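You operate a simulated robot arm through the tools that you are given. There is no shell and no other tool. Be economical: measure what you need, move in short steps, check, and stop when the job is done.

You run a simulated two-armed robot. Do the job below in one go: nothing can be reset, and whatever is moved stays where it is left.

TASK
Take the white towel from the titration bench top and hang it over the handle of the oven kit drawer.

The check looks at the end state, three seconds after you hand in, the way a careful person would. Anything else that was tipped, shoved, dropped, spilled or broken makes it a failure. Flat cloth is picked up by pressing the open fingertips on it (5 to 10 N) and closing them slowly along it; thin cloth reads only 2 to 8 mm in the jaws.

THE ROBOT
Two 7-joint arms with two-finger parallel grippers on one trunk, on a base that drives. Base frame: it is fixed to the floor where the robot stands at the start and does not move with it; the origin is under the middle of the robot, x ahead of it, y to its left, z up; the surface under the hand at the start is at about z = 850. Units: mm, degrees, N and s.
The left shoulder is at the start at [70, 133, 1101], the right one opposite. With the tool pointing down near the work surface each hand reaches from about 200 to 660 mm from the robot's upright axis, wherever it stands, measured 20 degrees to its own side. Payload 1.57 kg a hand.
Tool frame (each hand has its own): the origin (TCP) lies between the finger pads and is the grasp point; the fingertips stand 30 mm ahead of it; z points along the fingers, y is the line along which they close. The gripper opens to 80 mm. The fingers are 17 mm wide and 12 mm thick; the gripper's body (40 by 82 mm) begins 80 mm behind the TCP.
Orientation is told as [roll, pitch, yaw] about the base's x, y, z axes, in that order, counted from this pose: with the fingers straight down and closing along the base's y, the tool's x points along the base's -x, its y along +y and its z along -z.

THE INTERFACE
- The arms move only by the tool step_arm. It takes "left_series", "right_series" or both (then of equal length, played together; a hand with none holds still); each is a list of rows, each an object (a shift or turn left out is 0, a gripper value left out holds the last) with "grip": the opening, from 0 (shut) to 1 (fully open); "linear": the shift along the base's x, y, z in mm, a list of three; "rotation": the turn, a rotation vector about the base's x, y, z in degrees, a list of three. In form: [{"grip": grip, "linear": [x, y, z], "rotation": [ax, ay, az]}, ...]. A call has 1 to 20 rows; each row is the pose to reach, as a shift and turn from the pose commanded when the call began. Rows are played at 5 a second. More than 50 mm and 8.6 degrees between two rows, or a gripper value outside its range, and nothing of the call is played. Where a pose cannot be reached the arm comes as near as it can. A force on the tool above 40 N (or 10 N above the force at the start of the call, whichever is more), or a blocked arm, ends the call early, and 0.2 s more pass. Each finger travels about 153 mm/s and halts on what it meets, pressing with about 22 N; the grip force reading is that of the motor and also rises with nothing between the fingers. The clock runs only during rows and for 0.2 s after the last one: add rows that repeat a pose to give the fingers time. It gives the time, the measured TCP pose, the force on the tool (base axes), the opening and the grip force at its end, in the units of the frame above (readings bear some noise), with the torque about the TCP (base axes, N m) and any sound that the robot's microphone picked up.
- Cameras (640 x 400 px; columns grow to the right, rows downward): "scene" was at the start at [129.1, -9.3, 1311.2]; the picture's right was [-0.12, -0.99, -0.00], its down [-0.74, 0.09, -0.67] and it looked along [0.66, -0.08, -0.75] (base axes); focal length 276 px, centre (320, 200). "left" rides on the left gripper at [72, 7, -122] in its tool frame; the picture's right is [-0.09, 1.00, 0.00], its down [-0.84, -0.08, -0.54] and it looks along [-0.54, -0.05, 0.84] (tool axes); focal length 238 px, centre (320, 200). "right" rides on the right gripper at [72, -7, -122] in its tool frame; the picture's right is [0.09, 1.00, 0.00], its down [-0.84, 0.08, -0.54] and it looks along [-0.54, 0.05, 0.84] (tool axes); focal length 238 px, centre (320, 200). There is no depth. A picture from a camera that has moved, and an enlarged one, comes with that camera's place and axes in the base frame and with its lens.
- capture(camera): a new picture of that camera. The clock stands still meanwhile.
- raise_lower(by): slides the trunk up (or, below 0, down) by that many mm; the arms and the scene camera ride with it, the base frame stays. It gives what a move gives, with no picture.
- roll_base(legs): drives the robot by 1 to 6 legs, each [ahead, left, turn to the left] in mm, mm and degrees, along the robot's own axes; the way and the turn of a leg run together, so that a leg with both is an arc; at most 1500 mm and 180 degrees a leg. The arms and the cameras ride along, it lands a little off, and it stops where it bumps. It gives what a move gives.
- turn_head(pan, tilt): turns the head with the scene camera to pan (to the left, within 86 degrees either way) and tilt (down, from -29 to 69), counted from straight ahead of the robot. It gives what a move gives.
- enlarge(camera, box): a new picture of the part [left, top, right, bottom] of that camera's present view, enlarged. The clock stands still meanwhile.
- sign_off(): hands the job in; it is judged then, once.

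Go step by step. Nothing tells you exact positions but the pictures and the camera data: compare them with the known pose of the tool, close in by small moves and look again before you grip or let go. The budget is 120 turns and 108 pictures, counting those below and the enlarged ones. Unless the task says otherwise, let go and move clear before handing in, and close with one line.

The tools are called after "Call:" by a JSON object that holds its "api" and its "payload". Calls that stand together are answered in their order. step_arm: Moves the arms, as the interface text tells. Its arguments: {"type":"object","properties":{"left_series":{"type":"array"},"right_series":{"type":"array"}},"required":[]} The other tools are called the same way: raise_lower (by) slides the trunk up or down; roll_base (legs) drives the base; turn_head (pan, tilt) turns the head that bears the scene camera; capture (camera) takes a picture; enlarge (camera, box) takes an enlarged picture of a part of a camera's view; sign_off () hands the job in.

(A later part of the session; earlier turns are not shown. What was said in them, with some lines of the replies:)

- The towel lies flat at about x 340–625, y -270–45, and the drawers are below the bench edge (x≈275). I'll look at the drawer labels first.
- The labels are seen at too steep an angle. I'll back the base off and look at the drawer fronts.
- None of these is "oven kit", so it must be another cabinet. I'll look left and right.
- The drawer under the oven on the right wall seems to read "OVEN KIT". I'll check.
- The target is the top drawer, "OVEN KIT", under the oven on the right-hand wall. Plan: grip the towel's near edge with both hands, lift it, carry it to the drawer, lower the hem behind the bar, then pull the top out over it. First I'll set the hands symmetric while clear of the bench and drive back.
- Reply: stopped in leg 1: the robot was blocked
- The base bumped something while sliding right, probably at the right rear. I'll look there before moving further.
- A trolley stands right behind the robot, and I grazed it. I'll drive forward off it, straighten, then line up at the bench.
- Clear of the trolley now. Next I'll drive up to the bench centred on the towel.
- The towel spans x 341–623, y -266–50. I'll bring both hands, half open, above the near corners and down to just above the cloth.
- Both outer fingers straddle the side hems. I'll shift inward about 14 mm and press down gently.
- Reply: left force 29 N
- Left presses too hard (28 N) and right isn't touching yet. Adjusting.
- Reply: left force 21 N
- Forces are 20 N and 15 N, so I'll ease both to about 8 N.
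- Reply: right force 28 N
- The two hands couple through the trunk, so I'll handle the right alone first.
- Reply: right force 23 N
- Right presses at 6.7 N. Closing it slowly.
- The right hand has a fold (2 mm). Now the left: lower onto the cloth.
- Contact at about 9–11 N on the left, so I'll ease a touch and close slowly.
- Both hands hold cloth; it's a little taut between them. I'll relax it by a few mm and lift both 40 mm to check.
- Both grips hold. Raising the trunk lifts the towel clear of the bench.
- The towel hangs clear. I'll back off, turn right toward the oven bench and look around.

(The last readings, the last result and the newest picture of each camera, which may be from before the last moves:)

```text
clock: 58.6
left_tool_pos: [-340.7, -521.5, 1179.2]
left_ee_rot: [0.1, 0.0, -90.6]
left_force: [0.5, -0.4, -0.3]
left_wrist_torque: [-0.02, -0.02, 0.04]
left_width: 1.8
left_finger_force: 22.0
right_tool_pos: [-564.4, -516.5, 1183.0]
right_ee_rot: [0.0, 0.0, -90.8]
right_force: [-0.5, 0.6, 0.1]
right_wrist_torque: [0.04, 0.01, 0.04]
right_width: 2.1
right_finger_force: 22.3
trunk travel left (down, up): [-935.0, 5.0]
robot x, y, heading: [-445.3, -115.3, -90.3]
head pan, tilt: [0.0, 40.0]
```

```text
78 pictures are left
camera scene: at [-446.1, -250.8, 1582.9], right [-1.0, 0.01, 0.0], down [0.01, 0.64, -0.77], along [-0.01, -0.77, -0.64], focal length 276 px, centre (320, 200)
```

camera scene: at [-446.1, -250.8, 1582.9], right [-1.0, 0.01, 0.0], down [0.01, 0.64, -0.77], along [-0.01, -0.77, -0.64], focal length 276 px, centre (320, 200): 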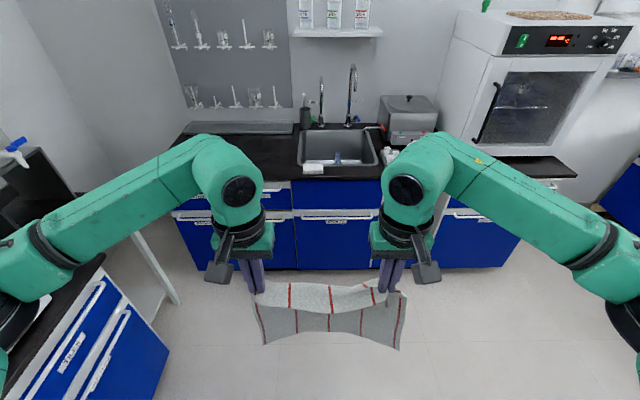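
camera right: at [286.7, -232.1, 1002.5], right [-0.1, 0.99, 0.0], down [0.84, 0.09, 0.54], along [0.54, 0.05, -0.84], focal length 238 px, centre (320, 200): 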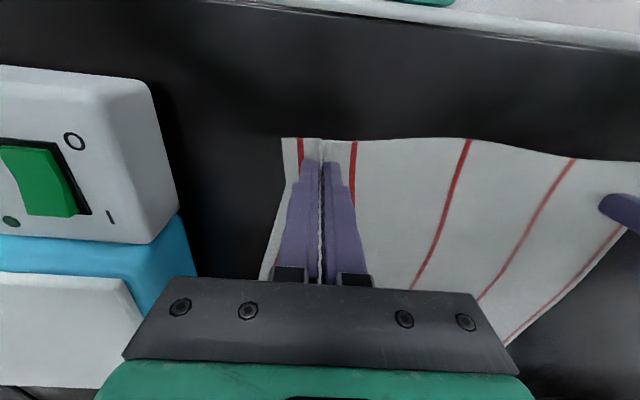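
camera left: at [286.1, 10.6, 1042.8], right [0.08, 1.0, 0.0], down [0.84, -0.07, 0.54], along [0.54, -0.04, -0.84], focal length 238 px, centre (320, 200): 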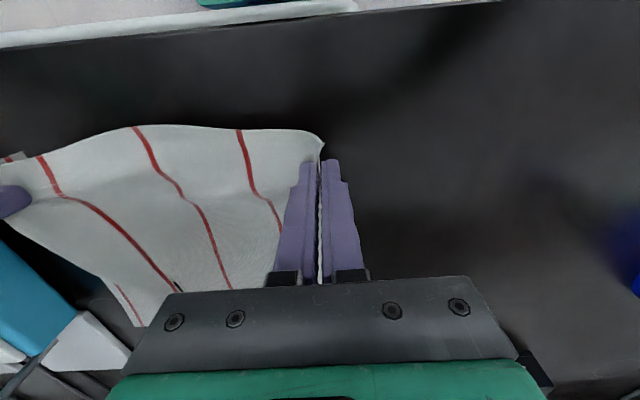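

The path is clear: trolley behind, sink bench ahead. I'll go forward, then sidestep right to the oven drawer.

Call:
{"api": "roll_base", "payload": {"legs": [[570, 0, 0.6], [0, -900, 0]]}}

Call:
{"api": "capture", "payload": {"camera": "scene"}}

```text
clock: 66.2
left_tool_pos: [-1247.9, -1080.5, 1179.7]
left_ee_rot: [-0.1, 0.0, -90.8]
left_force: [-0.3, 0.1, 0.1]
left_wrist_torque: [0.05, 0.02, 0.02]
left_width: 2.2
left_finger_force: 22.7
right_tool_pos: [-1472.0, -1073.7, 1184.0]
right_ee_rot: [0.0, 0.1, -90.9]
right_force: [-0.2, -0.5, -0.4]
right_wrist_torque: [-0.02, 0.03, -0.02]
right_width: 2.3
right_finger_force: 22.2
trunk travel left (down, up): [-935.0, 5.0]
robot x, y, heading: [-1353.3, -674.3, -91.0]
head pan, tilt: [0.0, 40.0]
```

```text
77 pictures are left
camera scene: at [-1352.6, -808.5, 1582.9], right [-1.0, 0.01, 0.0], down [0.01, 0.64, -0.77], along [-0.01, -0.77, -0.64], focal length 276 px, centre (320, 200)
```

scene: 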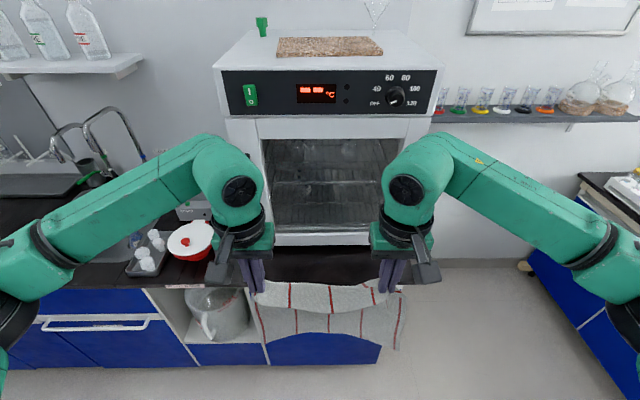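

I'm in front of the oven drawer. I need a good fix on the handle and bench edge, so I'll use the wrist views and an enlargement.

Call:
{"api": "capture", "payload": {"camera": "left"}}

Call:
{"api": "capture", "payload": {"camera": "right"}}

Call:
{"api": "enlarge", "payload": {"camera": "scene", "box": [180, 240, 440, 390]}}

```text
76 pictures are left
camera left: at [-1241.9, -1008.3, 1302.5], right [0.99, -0.11, 0.0], down [-0.09, -0.84, 0.54], along [-0.06, -0.54, -0.84], focal length 238 px, centre (320, 200)
```

left: 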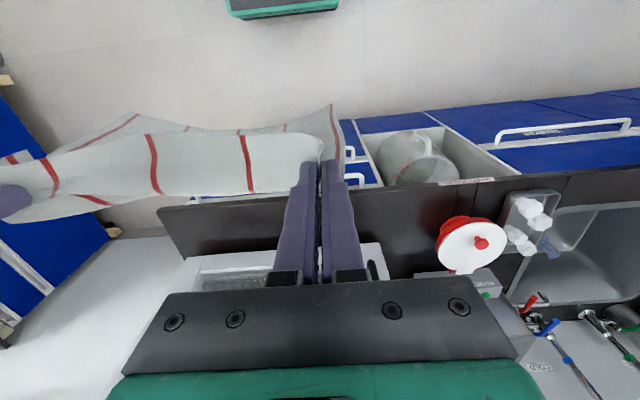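

```text
75 pictures are left
camera right: at [-1475.8, -1001.7, 1305.0], right [1.0, 0.08, 0.0], down [0.07, -0.84, 0.54], along [0.04, -0.54, -0.84], focal length 238 px, centre (320, 200)
```

right: 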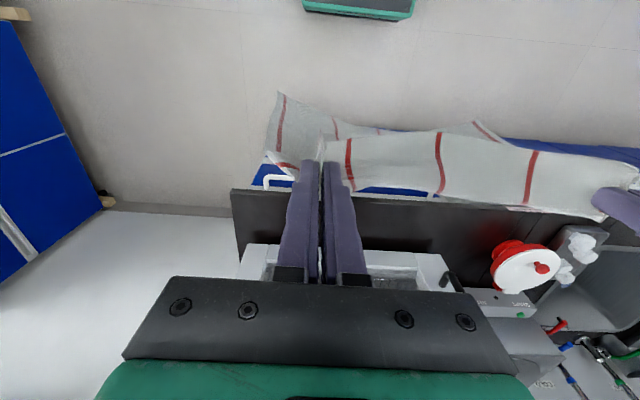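

```text
2.46 times, centred on (310, 315) of scene
camera zoom: at [-1352.6, -808.5, 1582.9], right [-1.0, 0.01, 0.0], down [0.01, 0.64, -0.77], along [-0.01, -0.77, -0.64], focal length 680 px, centre (345, -83)
```

zoom: 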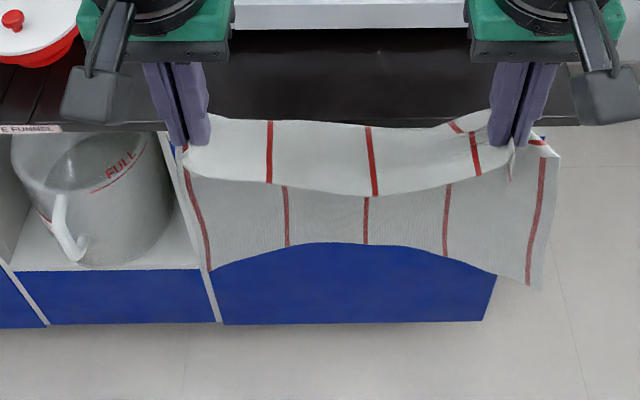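

Call:
{"api": "enlarge", "payload": {"camera": "left", "box": [320, 130, 420, 210]}}

Call:
{"api": "enlarge", "payload": {"camera": "right", "box": [220, 150, 320, 210]}}

```text
5.00 times, centred on (370, 170) of left
camera zoom: at [-1241.9, -1008.3, 1302.5], right [0.99, -0.11, 0.0], down [-0.09, -0.84, 0.54], along [-0.06, -0.54, -0.84], focal length 1192 px, centre (70, 350)
```

zoom: 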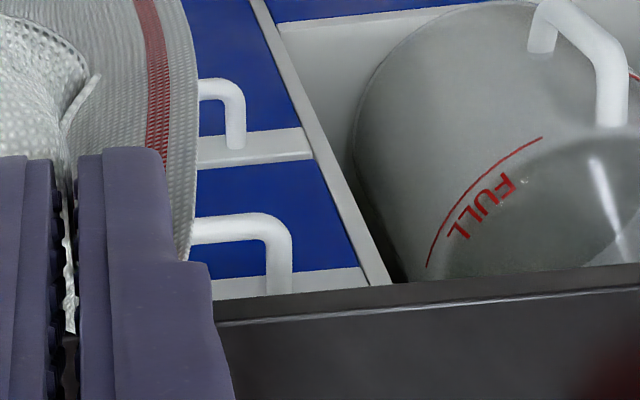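

```text
6.40 times, centred on (270, 180) of right
camera zoom: at [-1475.8, -1001.7, 1305.0], right [1.0, 0.08, 0.0], down [0.07, -0.84, 0.54], along [0.04, -0.54, -0.84], focal length 1525 px, centre (640, 328)
```

zoom: 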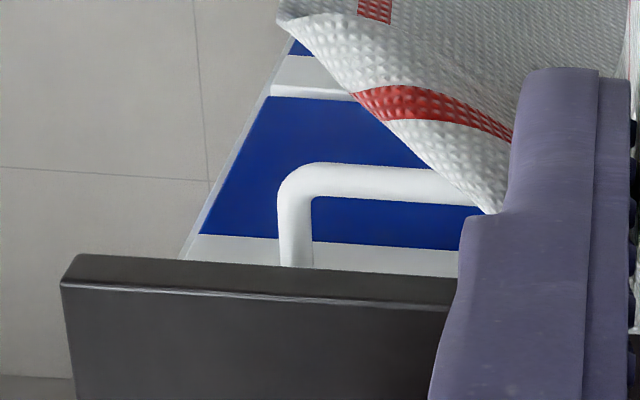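

Fix: bar centre y≈-1275, z≈794, spanning x -1586…-1173; bench edge y≈-1291. The cloth sags between the hands with a flap folded over, so I'll spread the hands to tauten it and centre them on the handle.

Call:
{"api": "step_arm", "payload": {"left_series": [{"linear": [-8, 0, 0]}, {"linear": [-17, 0, 0]}, {"linear": [-17, 0, 0]}, {"linear": [-15, 0, 0]}, {"linear": [-13, 0, 0]}, {"linear": [-13, 0, 0]}], "right_series": [{"linear": [-10, 0, -4]}, {"linear": [-21, -6, -4]}, {"linear": [-23, -6, -4]}, {"linear": [-25, -6, -4]}, {"linear": [-27, -6, -4]}, {"linear": [-27, -6, -4]}]}}

Call:
{"api": "enlarge", "payload": {"camera": "scene", "box": [180, 240, 440, 390]}}

```text
clock: 67.5
left_tool_pos: [-1263.9, -1080.6, 1177.6]
left_ee_rot: [-0.1, 0.0, -90.8]
left_force: [-4.2, -1.4, -0.5]
left_wrist_torque: [0.0, 0.16, 0.04]
left_width: 2.1
left_finger_force: 21.7
right_tool_pos: [-1499.4, -1078.9, 1178.5]
right_ee_rot: [0.0, 0.0, -90.7]
right_force: [4.7, -0.2, 0.4]
right_wrist_torque: [-0.02, -0.16, 0.05]
right_width: 2.1
right_finger_force: 21.8
trunk travel left (down, up): [-935.0, 5.0]
robot x, y, heading: [-1357.3, -672.2, -90.7]
head pan, tilt: [0.0, 40.0]
```

```text
2.46 times, centred on (310, 315) of scene
camera zoom: at [-1354.0, -808.5, 1582.9], right [-1.0, 0.01, 0.0], down [0.01, 0.64, -0.77], along [-0.01, -0.77, -0.64], focal length 680 px, centre (345, -83)
```

zoom: 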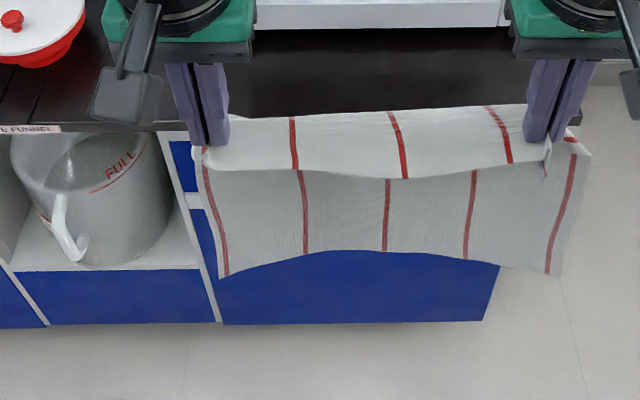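

Taut now. Driving forward so the towel hangs just in front of the bar, still well above it.

Call:
{"api": "roll_base", "payload": {"legs": [[165, 0, 0.7]]}}

Call:
{"api": "enlarge", "payload": {"camera": "scene", "box": [160, 220, 480, 400]}}

Call:
{"api": "capture", "payload": {"camera": "left"}}

Call:
{"api": "capture", "payload": {"camera": "right"}}

```text
clock: 69.0
left_tool_pos: [-1260.2, -1244.8, 1179.6]
left_ee_rot: [0.1, -0.2, -90.3]
left_force: [-3.9, -0.4, -0.5]
left_wrist_torque: [-0.01, 0.17, 0.02]
left_width: 1.8
left_finger_force: 22.5
right_tool_pos: [-1498.7, -1245.1, 1179.9]
right_ee_rot: [0.1, -0.3, -90.3]
right_force: [5.2, 0.6, -0.3]
right_wrist_torque: [-0.03, -0.16, 0.03]
right_width: 1.9
right_finger_force: 21.9
trunk travel left (down, up): [-935.0, 5.0]
robot x, y, heading: [-1355.2, -845.8, -90.5]
head pan, tilt: [0.0, 40.0]
```

```text
2.00 times, centred on (320, 310) of scene
camera zoom: at [-1354.4, -971.9, 1583.4], right [-1.0, 0.01, 0.0], down [0.0, 0.64, -0.77], along [0.0, -0.77, -0.64], focal length 552 px, centre (320, -20)
```

zoom: 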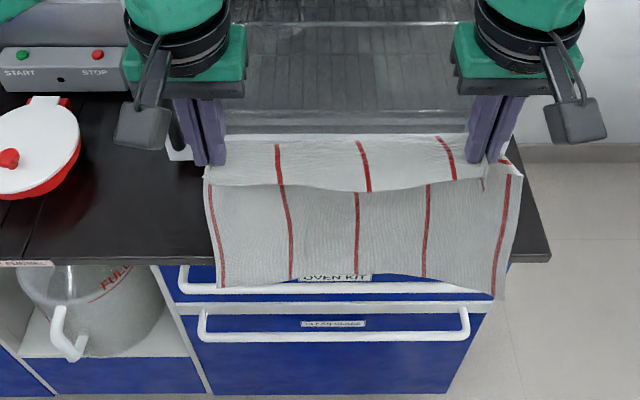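

```text
69 pictures are left
camera left: at [-1255.1, -1172.2, 1302.3], right [1.0, -0.1, 0.0], down [-0.08, -0.83, 0.55], along [-0.05, -0.54, -0.84], focal length 238 px, centre (320, 200)
```

left: 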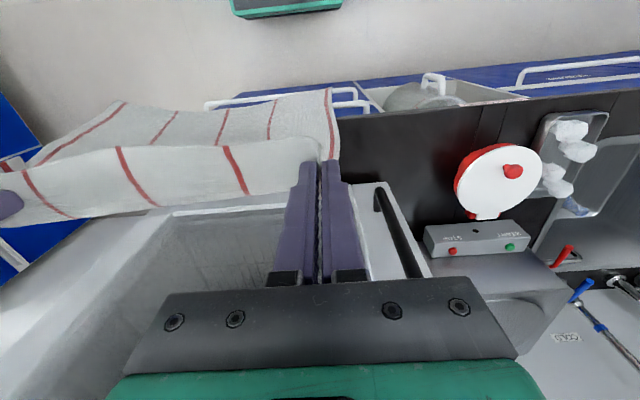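

```text
68 pictures are left
camera right: at [-1502.7, -1172.6, 1301.9], right [1.0, 0.09, 0.0], down [0.07, -0.84, 0.54], along [0.05, -0.54, -0.84], focal length 238 px, centre (320, 200)
```

right: 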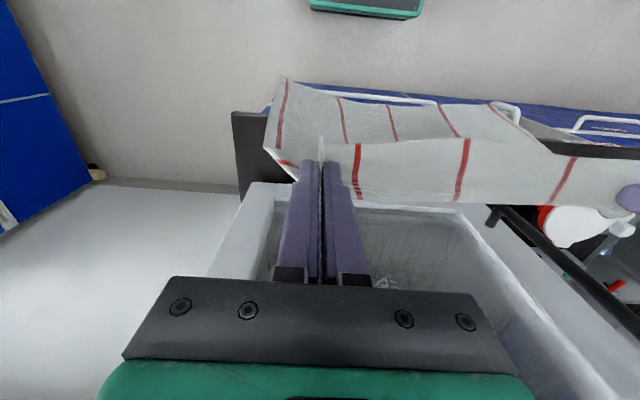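

Good view: bar and bench edge confirm. I'll lower so the hem sits between bench top and bar, then check before pushing it in against the edge.

Call:
{"api": "raise_lower", "payload": {"by": -80}}

Call:
{"api": "enlarge", "payload": {"camera": "scene", "box": [160, 220, 480, 400]}}

Call:
{"api": "capture", "payload": {"camera": "right"}}

```text
clock: 70.2
left_tool_pos: [-1261.7, -1247.7, 1098.6]
left_ee_rot: [0.0, -0.1, -90.3]
left_force: [-5.5, -0.6, -0.4]
left_wrist_torque: [-0.04, 0.16, 0.05]
left_width: 2.1
left_finger_force: 21.6
right_tool_pos: [-1496.8, -1247.3, 1099.9]
right_ee_rot: [0.0, 0.1, -90.3]
right_force: [5.5, 0.9, 0.2]
right_wrist_torque: [-0.03, -0.15, 0.05]
right_width: 2.3
right_finger_force: 22.1
trunk travel left (down, up): [-855.0, 85.0]
robot x, y, heading: [-1356.4, -843.1, -90.3]
head pan, tilt: [0.0, 40.0]
```

```text
2.00 times, centred on (320, 310) of scene
camera zoom: at [-1354.4, -975.9, 1503.0], right [-1.0, 0.01, 0.0], down [0.0, 0.64, -0.77], along [0.0, -0.77, -0.64], focal length 552 px, centre (320, -20)
```

zoom: 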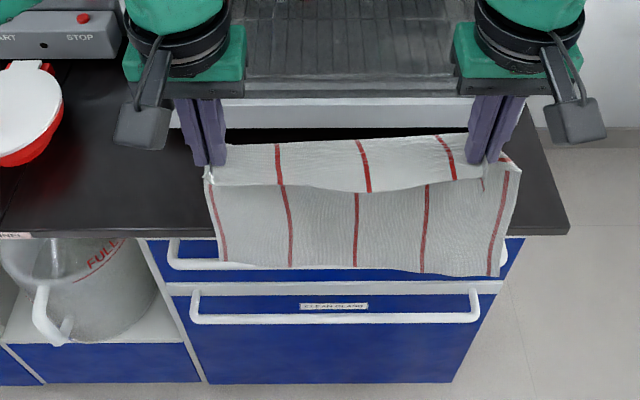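

```text
66 pictures are left
camera right: at [-1502.7, -1175.9, 1221.0], right [1.0, 0.09, 0.0], down [0.07, -0.84, 0.54], along [0.05, -0.54, -0.84], focal length 238 px, centre (320, 200)
```

right: 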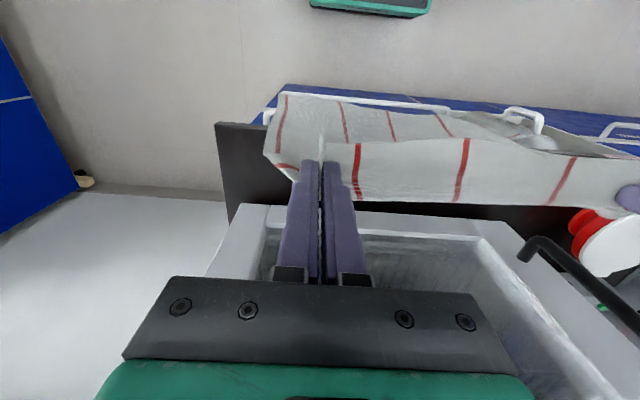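

Hem is around z≈830–850. Now I'll push in slowly until the sheet rests against the bench edge.

Call:
{"api": "step_arm", "payload": {"left_series": [{"linear": [0, -8, 0]}, {"linear": [0, -16, 0]}, {"linear": [0, -24, 0]}, {"linear": [0, -32, 0]}, {"linear": [0, -40, 0]}, {"linear": [0, -48, 0]}, {"linear": [0, -48, 0]}, {"linear": [0, -48, 0]}], "right_series": [{"linear": [0, -8, 0]}, {"linear": [0, -16, 0]}, {"linear": [0, -24, 0]}, {"linear": [0, -32, 0]}, {"linear": [0, -40, 0]}, {"linear": [0, -48, 0]}, {"linear": [0, -48, 0]}, {"linear": [0, -48, 0]}]}}

Call:
{"api": "enlarge", "payload": {"camera": "scene", "box": [200, 240, 460, 390]}}

Call:
{"api": "capture", "payload": {"camera": "right"}}

Call:
{"api": "capture", "payload": {"camera": "left"}}

```text
clock: 72.0
left_tool_pos: [-1263.9, -1295.0, 1098.0]
left_ee_rot: [0.0, -0.1, -90.3]
left_force: [-3.7, -1.3, 0.2]
left_wrist_torque: [-0.02, 0.1, 0.04]
left_width: 1.9
left_finger_force: 21.7
right_tool_pos: [-1497.0, -1296.5, 1100.2]
right_ee_rot: [-0.1, 0.0, -90.3]
right_force: [3.4, 0.7, 0.7]
right_wrist_torque: [-0.03, -0.09, 0.03]
right_width: 1.9
right_finger_force: 21.7
trunk travel left (down, up): [-855.0, 85.0]
robot x, y, heading: [-1354.1, -839.9, -90.3]
head pan, tilt: [0.0, 40.0]
```

```text
2.46 times, centred on (330, 315) of scene
camera zoom: at [-1354.3, -976.6, 1502.9], right [-1.0, 0.01, 0.0], down [0.0, 0.64, -0.77], along [0.0, -0.77, -0.64], focal length 680 px, centre (295, -83)
```

zoom: 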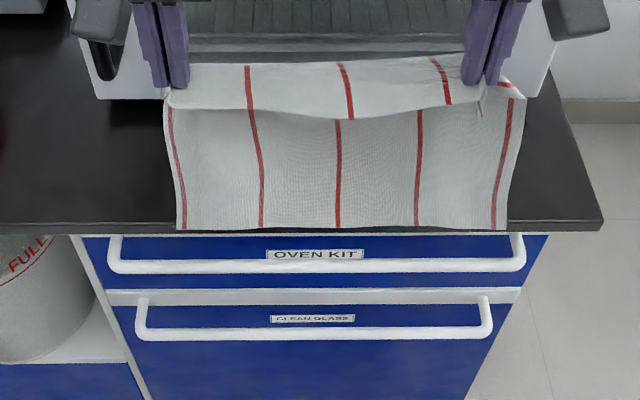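

```text
64 pictures are left
camera right: at [-1502.4, -1224.6, 1221.2], right [1.0, 0.09, 0.0], down [0.07, -0.84, 0.54], along [0.05, -0.54, -0.84], focal length 238 px, centre (320, 200)
```

right: 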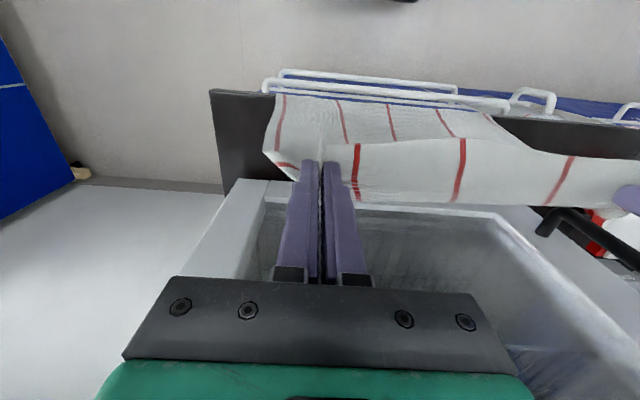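

```text
63 pictures are left
camera left: at [-1256.1, -1224.8, 1221.3], right [1.0, -0.1, 0.0], down [-0.08, -0.84, 0.54], along [-0.05, -0.54, -0.84], focal length 238 px, centre (320, 200)
```

left: 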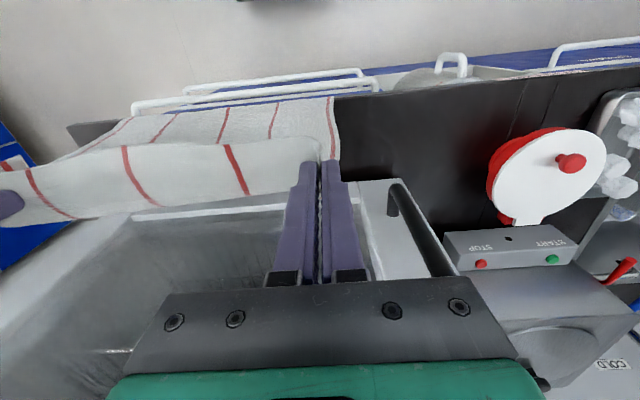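

Hem lies right at the bench edge with the bar fully clear in front. Lowering 25 mm and checking that it goes behind the bar.

Call:
{"api": "step_arm", "payload": {"left_series": [{"linear": [0, 0, -6]}, {"linear": [0, 0, -12]}, {"linear": [0, 0, -18]}, {"linear": [0, 0, -25]}, {"linear": [0, 0, -25]}], "right_series": [{"linear": [0, 0, -6]}, {"linear": [0, 0, -12]}, {"linear": [0, 0, -18]}, {"linear": [0, 0, -25]}, {"linear": [0, 0, -25]}]}}

Call:
{"api": "enlarge", "payload": {"camera": "scene", "box": [240, 280, 440, 390]}}

```text
clock: 73.2
left_tool_pos: [-1263.2, -1296.1, 1073.8]
left_ee_rot: [0.0, -0.1, -90.4]
left_force: [-3.6, -0.2, 0.4]
left_wrist_torque: [-0.01, 0.15, 0.06]
left_width: 2.0
left_finger_force: 22.4
right_tool_pos: [-1496.7, -1296.5, 1073.8]
right_ee_rot: [0.0, -0.1, -90.4]
right_force: [4.5, -0.1, 0.7]
right_wrist_torque: [-0.03, -0.11, 0.07]
right_width: 2.2
right_finger_force: 21.8
trunk travel left (down, up): [-855.0, 85.0]
robot x, y, heading: [-1356.3, -840.8, -90.5]
head pan, tilt: [0.0, 40.0]
```

```text
3.20 times, centred on (340, 335) of scene
camera zoom: at [-1354.5, -976.7, 1502.9], right [-1.0, 0.01, 0.0], down [0.0, 0.64, -0.77], along [0.0, -0.77, -0.64], focal length 884 px, centre (256, -232)
```

zoom: 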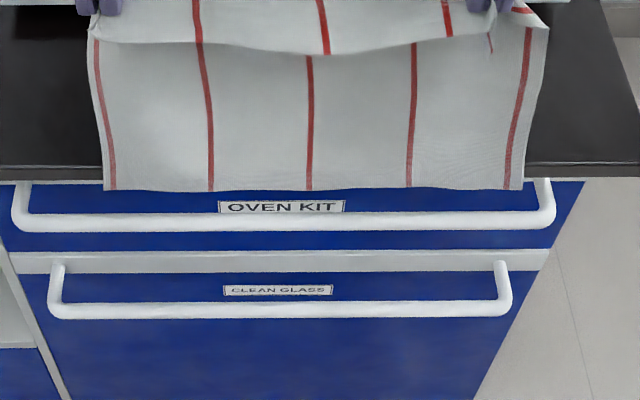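

The hem hangs straight over the edge, above and behind the bar. Continuing down.

Call:
{"api": "step_arm", "payload": {"left_series": [{"linear": [0, 0, -7]}, {"linear": [0, 0, -14]}, {"linear": [0, 0, -21]}, {"linear": [0, 0, -28]}, {"linear": [0, 0, -35]}, {"linear": [0, 0, -35]}], "right_series": [{"linear": [0, 0, -7]}, {"linear": [0, 0, -14]}, {"linear": [0, 0, -21]}, {"linear": [0, 0, -28]}, {"linear": [0, 0, -35]}, {"linear": [0, 0, -35]}]}}

Call:
{"api": "enlarge", "payload": {"camera": "scene", "box": [240, 280, 440, 390]}}

```text
clock: 74.6
left_tool_pos: [-1262.2, -1296.4, 1037.3]
left_ee_rot: [0.1, 0.0, -90.3]
left_force: [-4.6, -0.3, -0.7]
left_wrist_torque: [-0.02, 0.13, 0.07]
left_width: 2.0
left_finger_force: 21.3
right_tool_pos: [-1496.2, -1295.4, 1039.9]
right_ee_rot: [0.0, -0.1, -90.3]
right_force: [4.3, 0.8, 0.0]
right_wrist_torque: [0.04, -0.17, 0.05]
right_width: 2.0
right_finger_force: 21.2
trunk travel left (down, up): [-855.0, 85.0]
robot x, y, heading: [-1351.6, -845.1, -90.3]
head pan, tilt: [0.0, 40.0]
```

```text
3.20 times, centred on (340, 335) of scene
camera zoom: at [-1354.4, -976.8, 1502.9], right [-1.0, 0.01, 0.0], down [0.0, 0.64, -0.77], along [0.0, -0.77, -0.64], focal length 884 px, centre (256, -232)
```

zoom: 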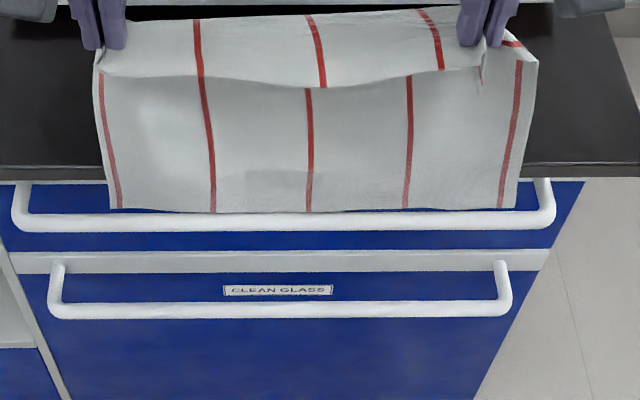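

Call:
{"api": "step_arm", "payload": {"left_series": [{"linear": [0, 0, -6]}, {"linear": [0, 0, -12]}, {"linear": [0, 0, -18]}, {"linear": [0, 0, -24]}, {"linear": [0, 0, -30]}, {"linear": [0, 0, -30]}], "right_series": [{"linear": [0, 0, -6]}, {"linear": [0, 0, -12]}, {"linear": [0, 0, -18]}, {"linear": [0, 0, -24]}, {"linear": [0, 0, -30]}, {"linear": [0, 0, -30]}]}}

Call:
{"api": "enlarge", "payload": {"camera": "scene", "box": [240, 280, 440, 390]}}

```text
clock: 76.0
left_tool_pos: [-1260.2, -1296.6, 1009.3]
left_ee_rot: [0.0, 0.0, -90.3]
left_force: [-3.8, -0.1, 0.9]
left_wrist_torque: [0.03, 0.14, 0.08]
left_width: 2.1
left_finger_force: 21.9
right_tool_pos: [-1496.6, -1295.7, 1008.7]
right_ee_rot: [0.1, 0.0, -90.3]
right_force: [4.7, 0.0, 0.9]
right_wrist_torque: [-0.01, -0.13, 0.04]
right_width: 1.8
right_finger_force: 21.9
trunk travel left (down, up): [-855.0, 85.0]
robot x, y, heading: [-1357.2, -840.7, -90.2]
head pan, tilt: [0.0, 40.0]
```

```text
3.20 times, centred on (340, 335) of scene
camera zoom: at [-1354.4, -976.7, 1502.9], right [-1.0, 0.01, 0.0], down [0.0, 0.64, -0.77], along [0.0, -0.77, -0.64], focal length 884 px, centre (256, -232)
```

zoom: 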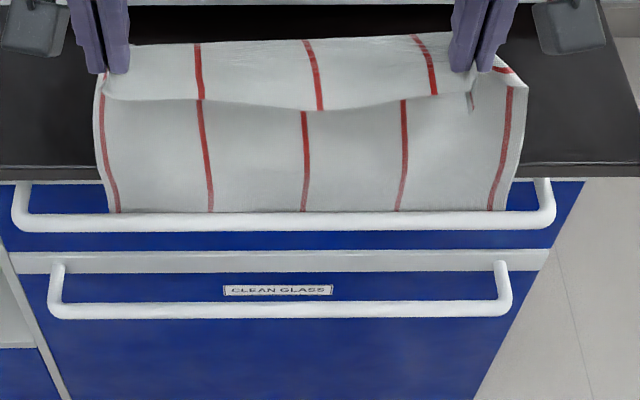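

No buckling visible; the hem should be behind the bar. Lowering more so that the hem shows beneath it.

Call:
{"api": "step_arm", "payload": {"left_series": [{"linear": [0, 0, -8]}, {"linear": [0, 0, -16]}, {"linear": [0, 0, -24]}, {"linear": [0, 0, -32]}, {"linear": [0, 0, -40]}, {"linear": [0, 0, -48]}, {"linear": [0, 0, -55]}, {"linear": [0, 0, -55]}], "right_series": [{"linear": [0, 0, -8]}, {"linear": [0, 0, -16]}, {"linear": [0, 0, -24]}, {"linear": [0, 0, -32]}, {"linear": [0, 0, -40]}, {"linear": [0, 0, -48]}, {"linear": [0, 0, -55]}, {"linear": [0, 0, -55]}]}}

Call:
{"api": "enlarge", "payload": {"camera": "scene", "box": [220, 270, 440, 400]}}

Call:
{"api": "capture", "payload": {"camera": "left"}}

```text
clock: 77.8
left_tool_pos: [-1261.5, -1296.2, 952.5]
left_ee_rot: [0.0, 0.0, -90.3]
left_force: [-4.9, 0.5, -0.3]
left_wrist_torque: [-0.02, 0.15, 0.05]
left_width: 2.0
left_finger_force: 22.0
right_tool_pos: [-1497.2, -1295.3, 954.5]
right_ee_rot: [0.0, 0.1, -90.3]
right_force: [6.0, 0.2, -0.7]
right_wrist_torque: [0.0, -0.16, 0.04]
right_width: 2.0
right_finger_force: 21.9
trunk travel left (down, up): [-855.0, 85.0]
robot x, y, heading: [-1360.8, -841.8, -90.4]
head pan, tilt: [0.0, 40.0]
```

```text
2.91 times, centred on (330, 335) of scene
camera zoom: at [-1354.4, -976.7, 1502.9], right [-1.0, 0.01, 0.0], down [0.0, 0.64, -0.77], along [0.0, -0.77, -0.64], focal length 803 px, centre (291, -193)
```

zoom: 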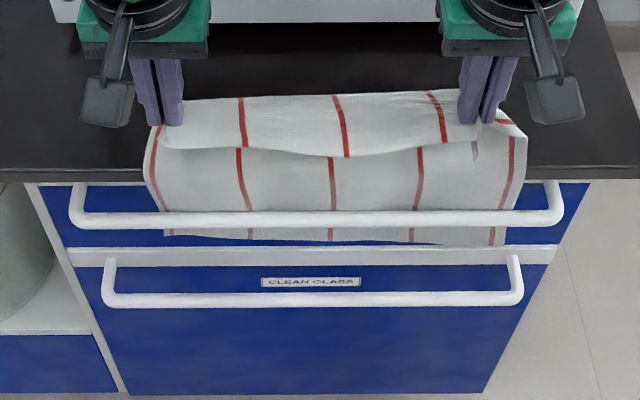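

```text
58 pictures are left
camera left: at [-1255.1, -1224.2, 1075.9], right [1.0, -0.1, 0.0], down [-0.08, -0.84, 0.54], along [-0.05, -0.54, -0.84], focal length 238 px, centre (320, 200)
```

left: 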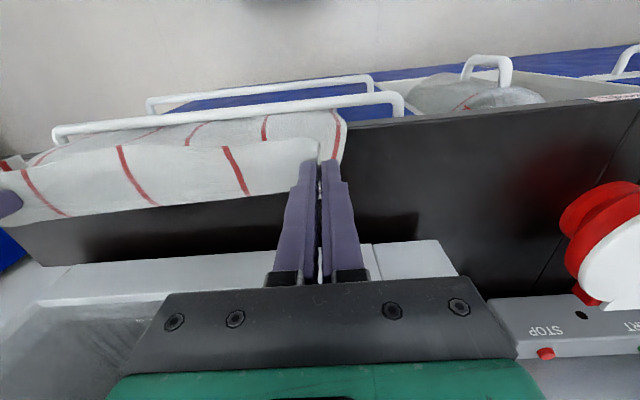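

The hem is showing below and behind the bar. I'll lower 35 mm more so about half is behind.

Call:
{"api": "raise_lower", "payload": {"by": -35}}

Call:
{"api": "enlarge", "payload": {"camera": "scene", "box": [200, 250, 460, 400]}}

```text
clock: 78.6
left_tool_pos: [-1262.5, -1296.5, 918.1]
left_ee_rot: [0.0, -0.1, -90.3]
left_force: [-4.6, 0.1, -0.8]
left_wrist_torque: [-0.02, 0.12, 0.06]
left_width: 2.2
left_finger_force: 21.8
right_tool_pos: [-1497.3, -1295.7, 919.7]
right_ee_rot: [0.0, 0.0, -90.3]
right_force: [4.2, 0.0, -0.2]
right_wrist_torque: [-0.01, -0.15, 0.05]
right_width: 1.9
right_finger_force: 21.9
trunk travel left (down, up): [-820.0, 120.0]
robot x, y, heading: [-1357.0, -840.6, -90.4]
head pan, tilt: [0.0, 40.0]
```

```text
2.46 times, centred on (330, 325) of scene
camera zoom: at [-1354.4, -976.4, 1467.9], right [-1.0, 0.01, 0.0], down [0.0, 0.64, -0.77], along [0.0, -0.77, -0.64], focal length 680 px, centre (295, -108)
```

zoom: 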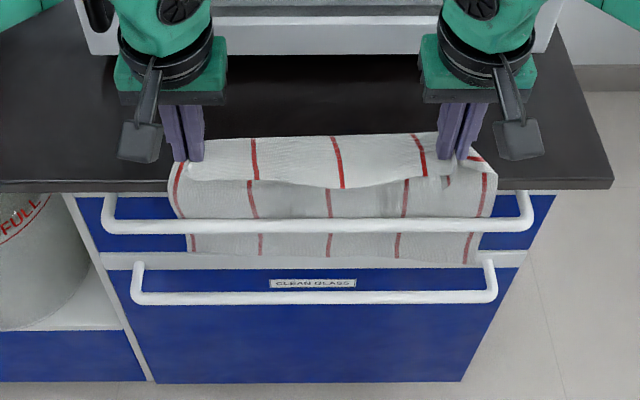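

Tail is well behind the bar. Now I'll swing the hands out over the bar and down in front, slowly.

Call:
{"api": "step_arm", "payload": {"left_series": [{"linear": [0, 12, 0]}, {"linear": [0, 24, 0]}, {"linear": [0, 35, 0]}, {"linear": [0, 46, 0]}, {"linear": [0, 58, -7]}, {"linear": [0, 70, -14]}, {"linear": [0, 80, -20]}, {"linear": [0, 90, -30]}, {"linear": [0, 99, -42]}, {"linear": [0, 108, -55]}, {"linear": [0, 114, -68]}, {"linear": [0, 114, -68]}], "right_series": [{"linear": [0, 12, 0]}, {"linear": [0, 24, 0]}, {"linear": [0, 35, 0]}, {"linear": [0, 46, 0]}, {"linear": [0, 58, -7]}, {"linear": [0, 70, -14]}, {"linear": [0, 80, -20]}, {"linear": [0, 90, -30]}, {"linear": [0, 99, -42]}, {"linear": [0, 108, -55]}, {"linear": [0, 114, -68]}, {"linear": [0, 114, -68]}]}}

Call:
{"api": "enlarge", "payload": {"camera": "scene", "box": [200, 250, 460, 400]}}

Call:
{"api": "capture", "payload": {"camera": "right"}}

```text
clock: 81.2
left_tool_pos: [-1261.2, -1181.1, 849.9]
left_ee_rot: [0.1, -0.1, -90.3]
left_force: [-4.5, -0.6, -1.0]
left_wrist_torque: [-0.01, 0.1, 0.04]
left_width: 2.4
left_finger_force: 21.9
right_tool_pos: [-1497.0, -1182.0, 851.7]
right_ee_rot: [0.1, 0.0, -90.2]
right_force: [4.2, -0.5, -0.2]
right_wrist_torque: [0.02, -0.12, 0.04]
right_width: 2.2
right_finger_force: 21.9
trunk travel left (down, up): [-820.0, 120.0]
robot x, y, heading: [-1353.3, -845.2, -90.4]
head pan, tilt: [0.0, 40.0]
```

```text
2.46 times, centred on (330, 325) of scene
camera zoom: at [-1354.4, -976.8, 1467.9], right [-1.0, 0.01, 0.0], down [0.0, 0.64, -0.77], along [0.0, -0.77, -0.64], focal length 680 px, centre (295, -108)
```

zoom: 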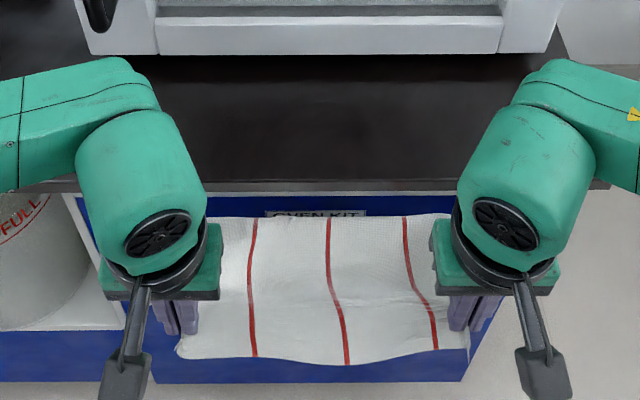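

```text
55 pictures are left
camera right: at [-1502.6, -1110.1, 973.2], right [1.0, 0.09, 0.0], down [0.07, -0.84, 0.54], along [0.05, -0.54, -0.84], focal length 238 px, centre (320, 200)
```

right: 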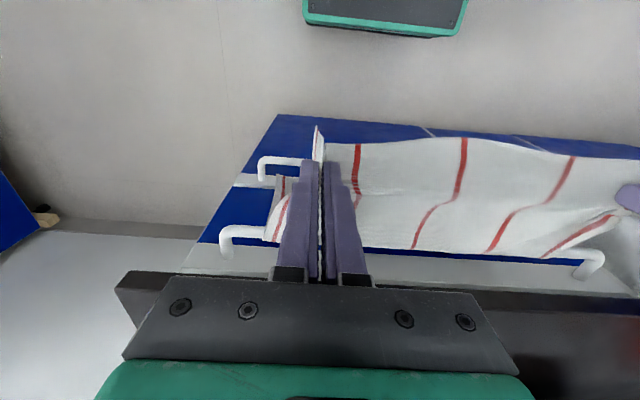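

Draped over the bar. Continue down in front of it and slightly inward.

Call:
{"api": "step_arm", "payload": {"left_series": [{"linear": [0, 0, -15]}, {"linear": [0, 0, -30]}, {"linear": [0, -1, -45]}, {"linear": [0, -4, -60]}, {"linear": [0, -8, -75]}, {"linear": [0, -13, -90]}, {"linear": [0, -18, -105]}, {"linear": [0, -25, -118]}, {"linear": [0, -35, -130]}, {"linear": [0, -40, -138]}, {"linear": [0, -40, -138]}], "right_series": [{"linear": [0, 0, -15]}, {"linear": [0, 0, -30]}, {"linear": [0, -1, -45]}, {"linear": [0, -4, -60]}, {"linear": [0, -8, -75]}, {"linear": [0, -13, -90]}, {"linear": [0, -18, -105]}, {"linear": [0, -25, -118]}, {"linear": [0, -35, -130]}, {"linear": [0, -40, -138]}, {"linear": [0, -40, -138]}]}}

Call:
{"api": "capture", "payload": {"camera": "scene"}}

Call:
{"api": "capture", "payload": {"camera": "right"}}

Call:
{"api": "capture", "payload": {"camera": "left"}}

```text
clock: 83.6
left_tool_pos: [-1260.5, -1222.6, 711.2]
left_ee_rot: [-0.1, -0.1, -90.3]
left_force: [-4.9, -0.9, -0.7]
left_wrist_torque: [-0.02, 0.18, 0.02]
left_width: 1.8
left_finger_force: 22.0
right_tool_pos: [-1497.9, -1220.9, 710.7]
right_ee_rot: [0.1, 0.1, -90.3]
right_force: [4.9, 0.2, -0.5]
right_wrist_torque: [0.03, -0.19, 0.05]
right_width: 2.1
right_finger_force: 22.4
trunk travel left (down, up): [-820.0, 120.0]
robot x, y, heading: [-1356.7, -843.0, -90.6]
head pan, tilt: [0.0, 40.0]
```

```text
54 pictures are left
camera scene: at [-1354.4, -976.4, 1468.0], right [-1.0, 0.01, 0.0], down [0.0, 0.64, -0.77], along [0.0, -0.77, -0.64], focal length 276 px, centre (320, 200)
```

scene: 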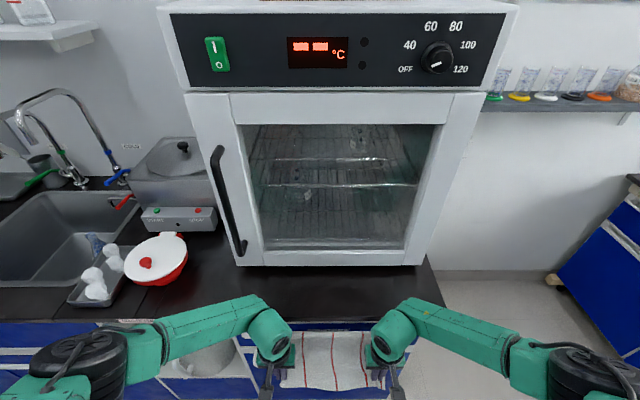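

```text
53 pictures are left
camera right: at [-1503.0, -1148.0, 832.3], right [1.0, 0.09, 0.0], down [0.07, -0.84, 0.54], along [0.05, -0.54, -0.84], focal length 238 px, centre (320, 200)
```

right: 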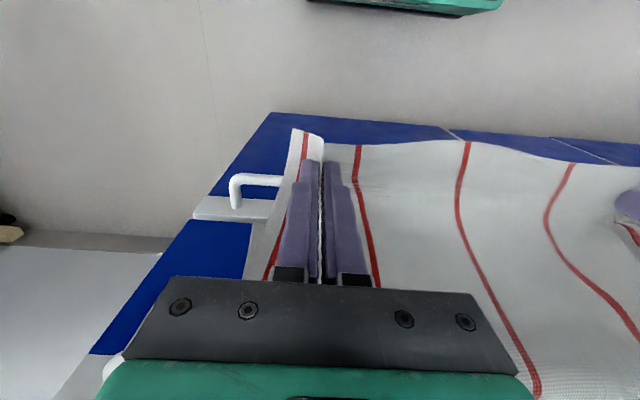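

```text
52 pictures are left
camera left: at [-1254.6, -1151.2, 834.2], right [1.0, -0.1, 0.0], down [-0.08, -0.84, 0.54], along [-0.05, -0.54, -0.84], focal length 238 px, centre (320, 200)
```

left: 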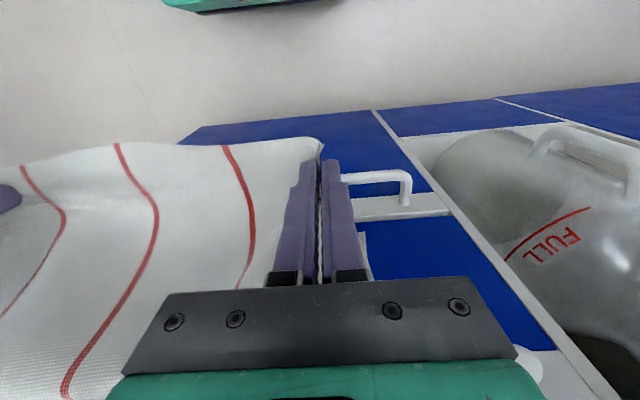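

Call:
{"api": "step_arm", "payload": {"left_series": [{"linear": [-3, 0, 0]}, {"linear": [-6, 0, 0]}, {"linear": [-6, 0, 0]}], "right_series": [{"linear": [3, 0, 0]}, {"linear": [6, 0, 0]}, {"linear": [6, 0, 0]}]}}

Call:
{"api": "turn_head", "payload": {"pan": 0, "tilt": 62}}

Call:
{"api": "enlarge", "payload": {"camera": "scene", "box": [180, 150, 460, 320]}}

```text
clock: 84.4
left_tool_pos: [-1265.3, -1222.7, 711.5]
left_ee_rot: [0.0, 0.1, -90.2]
left_force: [-0.3, 0.3, 0.0]
left_wrist_torque: [0.01, -0.02, -0.02]
left_width: 1.9
left_finger_force: 21.9
right_tool_pos: [-1490.9, -1220.5, 711.6]
right_ee_rot: [-0.1, 0.0, -90.4]
right_force: [-0.1, -0.5, -0.3]
right_wrist_torque: [-0.02, -0.01, 0.0]
right_width: 2.1
right_finger_force: 22.2
trunk travel left (down, up): [-820.0, 120.0]
robot x, y, heading: [-1354.5, -842.7, -90.5]
head pan, tilt: [0.0, 40.0]
```

```text
clock: 85.2
left_tool_pos: [-1266.9, -1223.6, 711.6]
left_ee_rot: [0.1, 0.0, -90.3]
left_force: [0.4, 0.0, 0.5]
left_wrist_torque: [0.01, 0.03, 0.01]
left_width: 2.0
left_finger_force: 21.8
right_tool_pos: [-1491.6, -1221.1, 711.4]
right_ee_rot: [0.0, 0.0, -90.3]
right_force: [0.6, -0.1, 0.0]
right_wrist_torque: [0.0, -0.02, 0.03]
right_width: 1.9
right_finger_force: 22.1
trunk travel left (down, up): [-820.0, 120.0]
robot x, y, heading: [-1353.4, -843.1, -90.4]
head pan, tilt: [0.0, 62.0]
```

```text
2.29 times, centred on (320, 235) of scene
camera zoom: at [-1354.3, -956.1, 1438.9], right [-1.0, 0.01, 0.0], down [0.0, 0.88, -0.47], along [0.0, -0.47, -0.88], focal length 631 px, centre (320, 120)
```

zoom: 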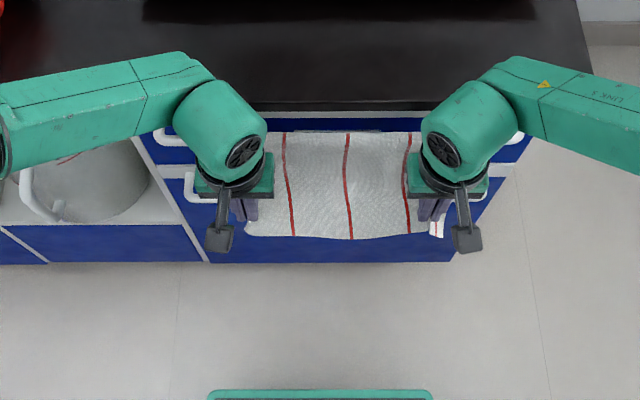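

Ready to release: open the fingers slowly, then withdraw straight back toward the robot.

Call:
{"api": "step_arm", "payload": {"left_series": [{"grip": 0.05}, {"grip": 0.1}, {"grip": 0.2}, {"grip": 0.3}, {"grip": 0.4}, {"grip": 0.5}, {"grip": 0.5}, {"grip": 0.5}], "right_series": [{"grip": 0.05}, {"grip": 0.1}, {"grip": 0.2}, {"grip": 0.3}, {"grip": 0.4}, {"grip": 0.5}, {"grip": 0.5}, {"grip": 0.5}]}}

Call:
{"api": "capture", "payload": {"camera": "left"}}

Call:
{"api": "capture", "payload": {"camera": "right"}}

```text
clock: 87.0
left_tool_pos: [-1265.8, -1223.3, 711.2]
left_ee_rot: [0.1, 0.0, -90.3]
left_force: [0.0, -0.2, -0.6]
left_wrist_torque: [0.0, -0.01, 0.01]
left_width: 40.1
left_finger_force: 0.1
right_tool_pos: [-1491.3, -1221.2, 711.9]
right_ee_rot: [0.1, 0.0, -90.3]
right_force: [-0.2, -0.2, -1.1]
right_wrist_torque: [-0.01, -0.02, 0.01]
right_width: 39.8
right_finger_force: 0.0
trunk travel left (down, up): [-820.0, 120.0]
robot x, y, heading: [-1356.4, -843.4, -90.5]
head pan, tilt: [0.0, 62.0]
```

```text
50 pictures are left
camera left: at [-1260.2, -1150.9, 835.0], right [1.0, -0.1, 0.0], down [-0.08, -0.84, 0.54], along [-0.05, -0.54, -0.84], focal length 238 px, centre (320, 200)
```

left: 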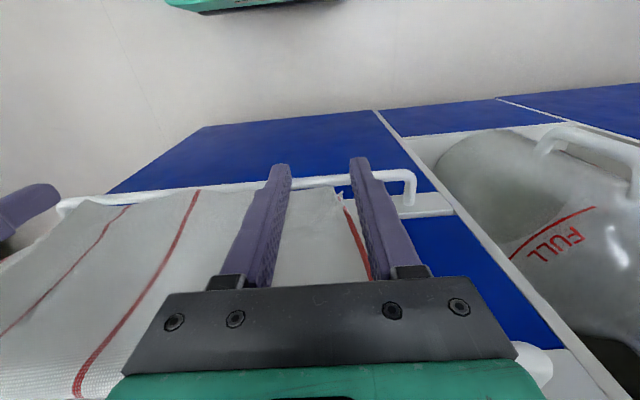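

```text
49 pictures are left
camera right: at [-1496.9, -1148.9, 833.3], right [1.0, 0.09, 0.0], down [0.07, -0.84, 0.54], along [0.05, -0.54, -0.84], focal length 238 px, centre (320, 200)
```

right: 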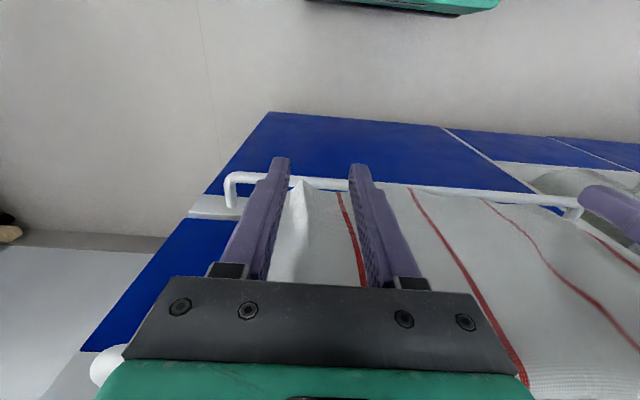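

The cloth fell free of the fingers and hangs on the bar. Withdrawing the hands toward the robot.

Call:
{"api": "step_arm", "payload": {"left_series": [{"linear": [0, 10, 0]}, {"linear": [0, 22, 0]}, {"linear": [0, 36, 0]}, {"linear": [0, 50, 0]}, {"linear": [0, 65, 0]}, {"linear": [0, 65, 0]}], "right_series": [{"linear": [0, 10, 0]}, {"linear": [0, 22, 0]}, {"linear": [0, 36, 0]}, {"linear": [0, 50, 0]}, {"linear": [0, 65, 0]}, {"linear": [0, 65, 0]}]}}

Call:
{"api": "roll_base", "payload": {"legs": [[-170, 0, 0]]}}

Call:
{"api": "turn_head", "payload": {"pan": 0, "tilt": 48}}

Call:
{"api": "capture", "payload": {"camera": "scene"}}

Call:
{"api": "enlarge", "payload": {"camera": "scene", "box": [220, 170, 440, 310]}}

```text
clock: 88.4
left_tool_pos: [-1267.1, -1158.3, 712.0]
left_ee_rot: [-0.1, 0.0, -90.3]
left_force: [0.4, -0.4, 0.0]
left_wrist_torque: [0.0, -0.03, -0.06]
left_width: 40.1
left_finger_force: 0.1
right_tool_pos: [-1492.9, -1156.4, 713.0]
right_ee_rot: [0.0, 0.0, -90.3]
right_force: [-0.4, -0.5, -1.0]
right_wrist_torque: [0.05, 0.01, -0.01]
right_width: 40.1
right_finger_force: 0.2
trunk travel left (down, up): [-820.0, 120.0]
robot x, y, heading: [-1355.4, -843.1, -90.4]
head pan, tilt: [0.0, 62.0]
```

```text
clock: 89.9
left_tool_pos: [-1265.3, -986.0, 711.9]
left_ee_rot: [0.0, 0.0, -90.2]
left_force: [-0.3, -0.2, 0.1]
left_wrist_torque: [-0.03, -0.02, 0.02]
left_width: 40.3
left_finger_force: 0.1
right_tool_pos: [-1491.5, -985.7, 713.0]
right_ee_rot: [0.0, 0.1, -90.1]
right_force: [0.6, -0.6, -0.2]
right_wrist_torque: [0.03, -0.02, -0.02]
right_width: 39.9
right_finger_force: 0.0
trunk travel left (down, up): [-820.0, 120.0]
robot x, y, heading: [-1357.8, -667.4, -90.2]
head pan, tilt: [0.0, 62.0]
```

```text
clock: 90.7
left_tool_pos: [-1266.5, -986.2, 711.9]
left_ee_rot: [0.0, -0.2, -90.2]
left_force: [0.1, 0.1, 0.1]
left_wrist_torque: [0.0, 0.02, 0.0]
left_width: 40.0
left_finger_force: 0.0
right_tool_pos: [-1492.9, -983.7, 713.1]
right_ee_rot: [0.0, 0.0, -90.2]
right_force: [-0.6, 0.4, 0.8]
right_wrist_torque: [-0.01, 0.0, 0.0]
right_width: 40.2
right_finger_force: 0.0
trunk travel left (down, up): [-820.0, 120.0]
robot x, y, heading: [-1353.2, -667.8, -90.2]
head pan, tilt: [0.0, 48.0]
```

```text
48 pictures are left
camera scene: at [-1353.4, -797.3, 1456.5], right [-1.0, 0.0, 0.0], down [0.0, 0.74, -0.67], along [0.0, -0.67, -0.74], focal length 276 px, centre (320, 200)
```

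scene: 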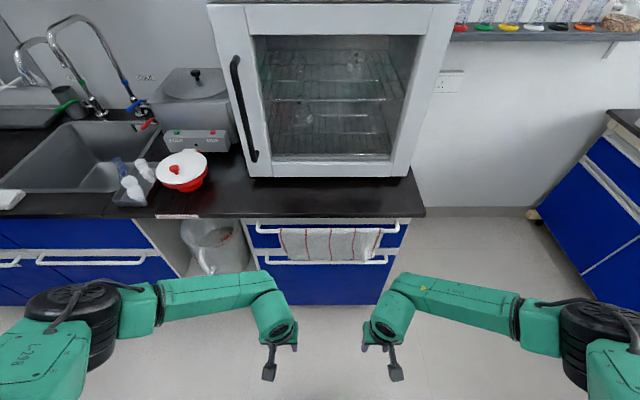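

```text
2.86 times, centred on (330, 240) of scene
camera zoom: at [-1353.4, -797.3, 1456.5], right [-1.0, 0.0, 0.0], down [0.0, 0.74, -0.67], along [0.0, -0.67, -0.74], focal length 789 px, centre (291, 86)
```

zoom: 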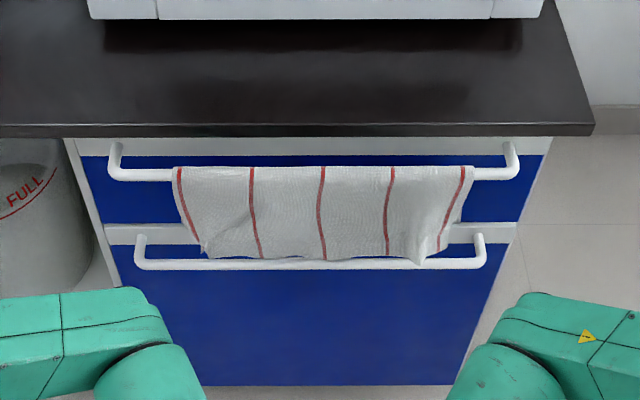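

The towel hangs over the OVEN KIT handle. One closer look at how its hem sits near the lower handle, and a check of the trolley I grazed.

Call:
{"api": "enlarge", "payload": {"camera": "scene", "box": [265, 215, 395, 275]}}

Call:
{"api": "raise_lower", "payload": {"by": -250}}

Call:
{"api": "turn_head", "payload": {"pan": 0, "tilt": 35}}

Call:
{"api": "capture", "payload": {"camera": "scene"}}

```text
4.92 times, centred on (330, 245) of scene
camera zoom: at [-1353.4, -797.3, 1456.5], right [-1.0, 0.0, 0.0], down [0.0, 0.74, -0.67], along [0.0, -0.67, -0.74], focal length 1359 px, centre (271, -22)
```

zoom: 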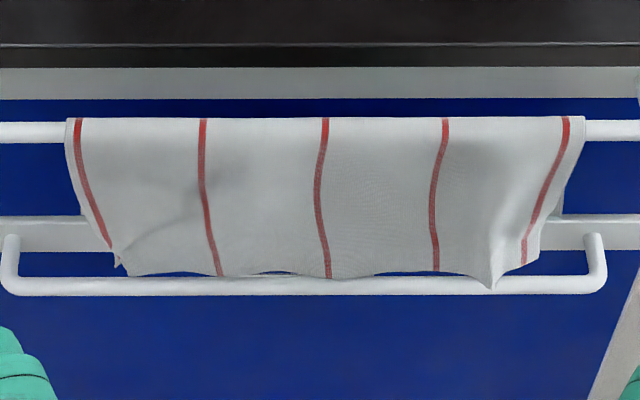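

```text
clock: 93.2
left_tool_pos: [-1267.1, -985.6, 461.3]
left_ee_rot: [0.0, -0.2, -90.2]
left_force: [0.0, -0.3, -0.1]
left_wrist_torque: [0.05, 0.03, 0.0]
left_width: 39.9
left_finger_force: 0.2
right_tool_pos: [-1491.1, -984.2, 463.7]
right_ee_rot: [0.0, 0.0, -90.2]
right_force: [0.0, -0.4, -0.1]
right_wrist_torque: [0.02, 0.02, -0.04]
right_width: 39.8
right_finger_force: 0.0
trunk travel left (down, up): [-570.0, 370.0]
robot x, y, heading: [-1353.0, -673.6, -90.2]
head pan, tilt: [0.0, 48.0]
```

```text
clock: 94.0
left_tool_pos: [-1265.3, -985.6, 462.2]
left_ee_rot: [0.0, -0.1, -90.2]
left_force: [0.2, 0.0, 1.2]
left_wrist_torque: [-0.02, 0.04, 0.0]
left_width: 40.0
left_finger_force: 0.1
right_tool_pos: [-1491.2, -983.7, 462.6]
right_ee_rot: [0.0, -0.1, -90.1]
right_force: [0.2, 0.5, -0.5]
right_wrist_torque: [-0.02, 0.02, 0.01]
right_width: 40.2
right_finger_force: 0.1
trunk travel left (down, up): [-570.0, 370.0]
robot x, y, heading: [-1354.8, -666.5, -90.2]
head pan, tilt: [0.0, 35.0]
```

```text
45 pictures are left
camera scene: at [-1353.5, -807.4, 1225.4], right [-1.0, 0.0, 0.0], down [0.0, 0.57, -0.82], along [0.0, -0.82, -0.57], focal length 276 px, centre (320, 200)
```

scene: 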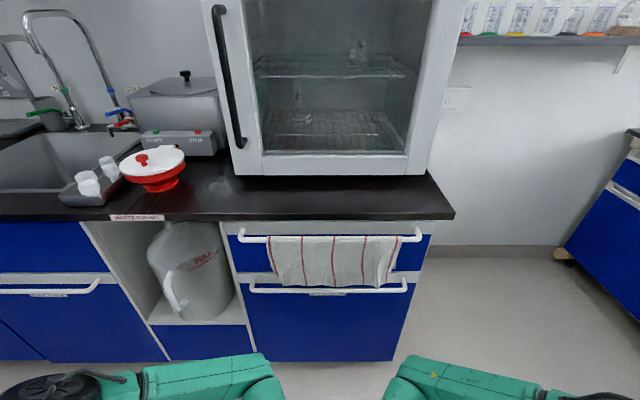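

The towel hangs stably and centred over the OVEN KIT handle, and the hands are clear. Handing in.

Call:
{"api": "sign_off", "payload": {}}

```text
The job is handed in.
```

The white towel is hanging over the handle of the OVEN KIT drawer, but early on the base bumped the trolley behind the robot; I didn't check whether it moved.
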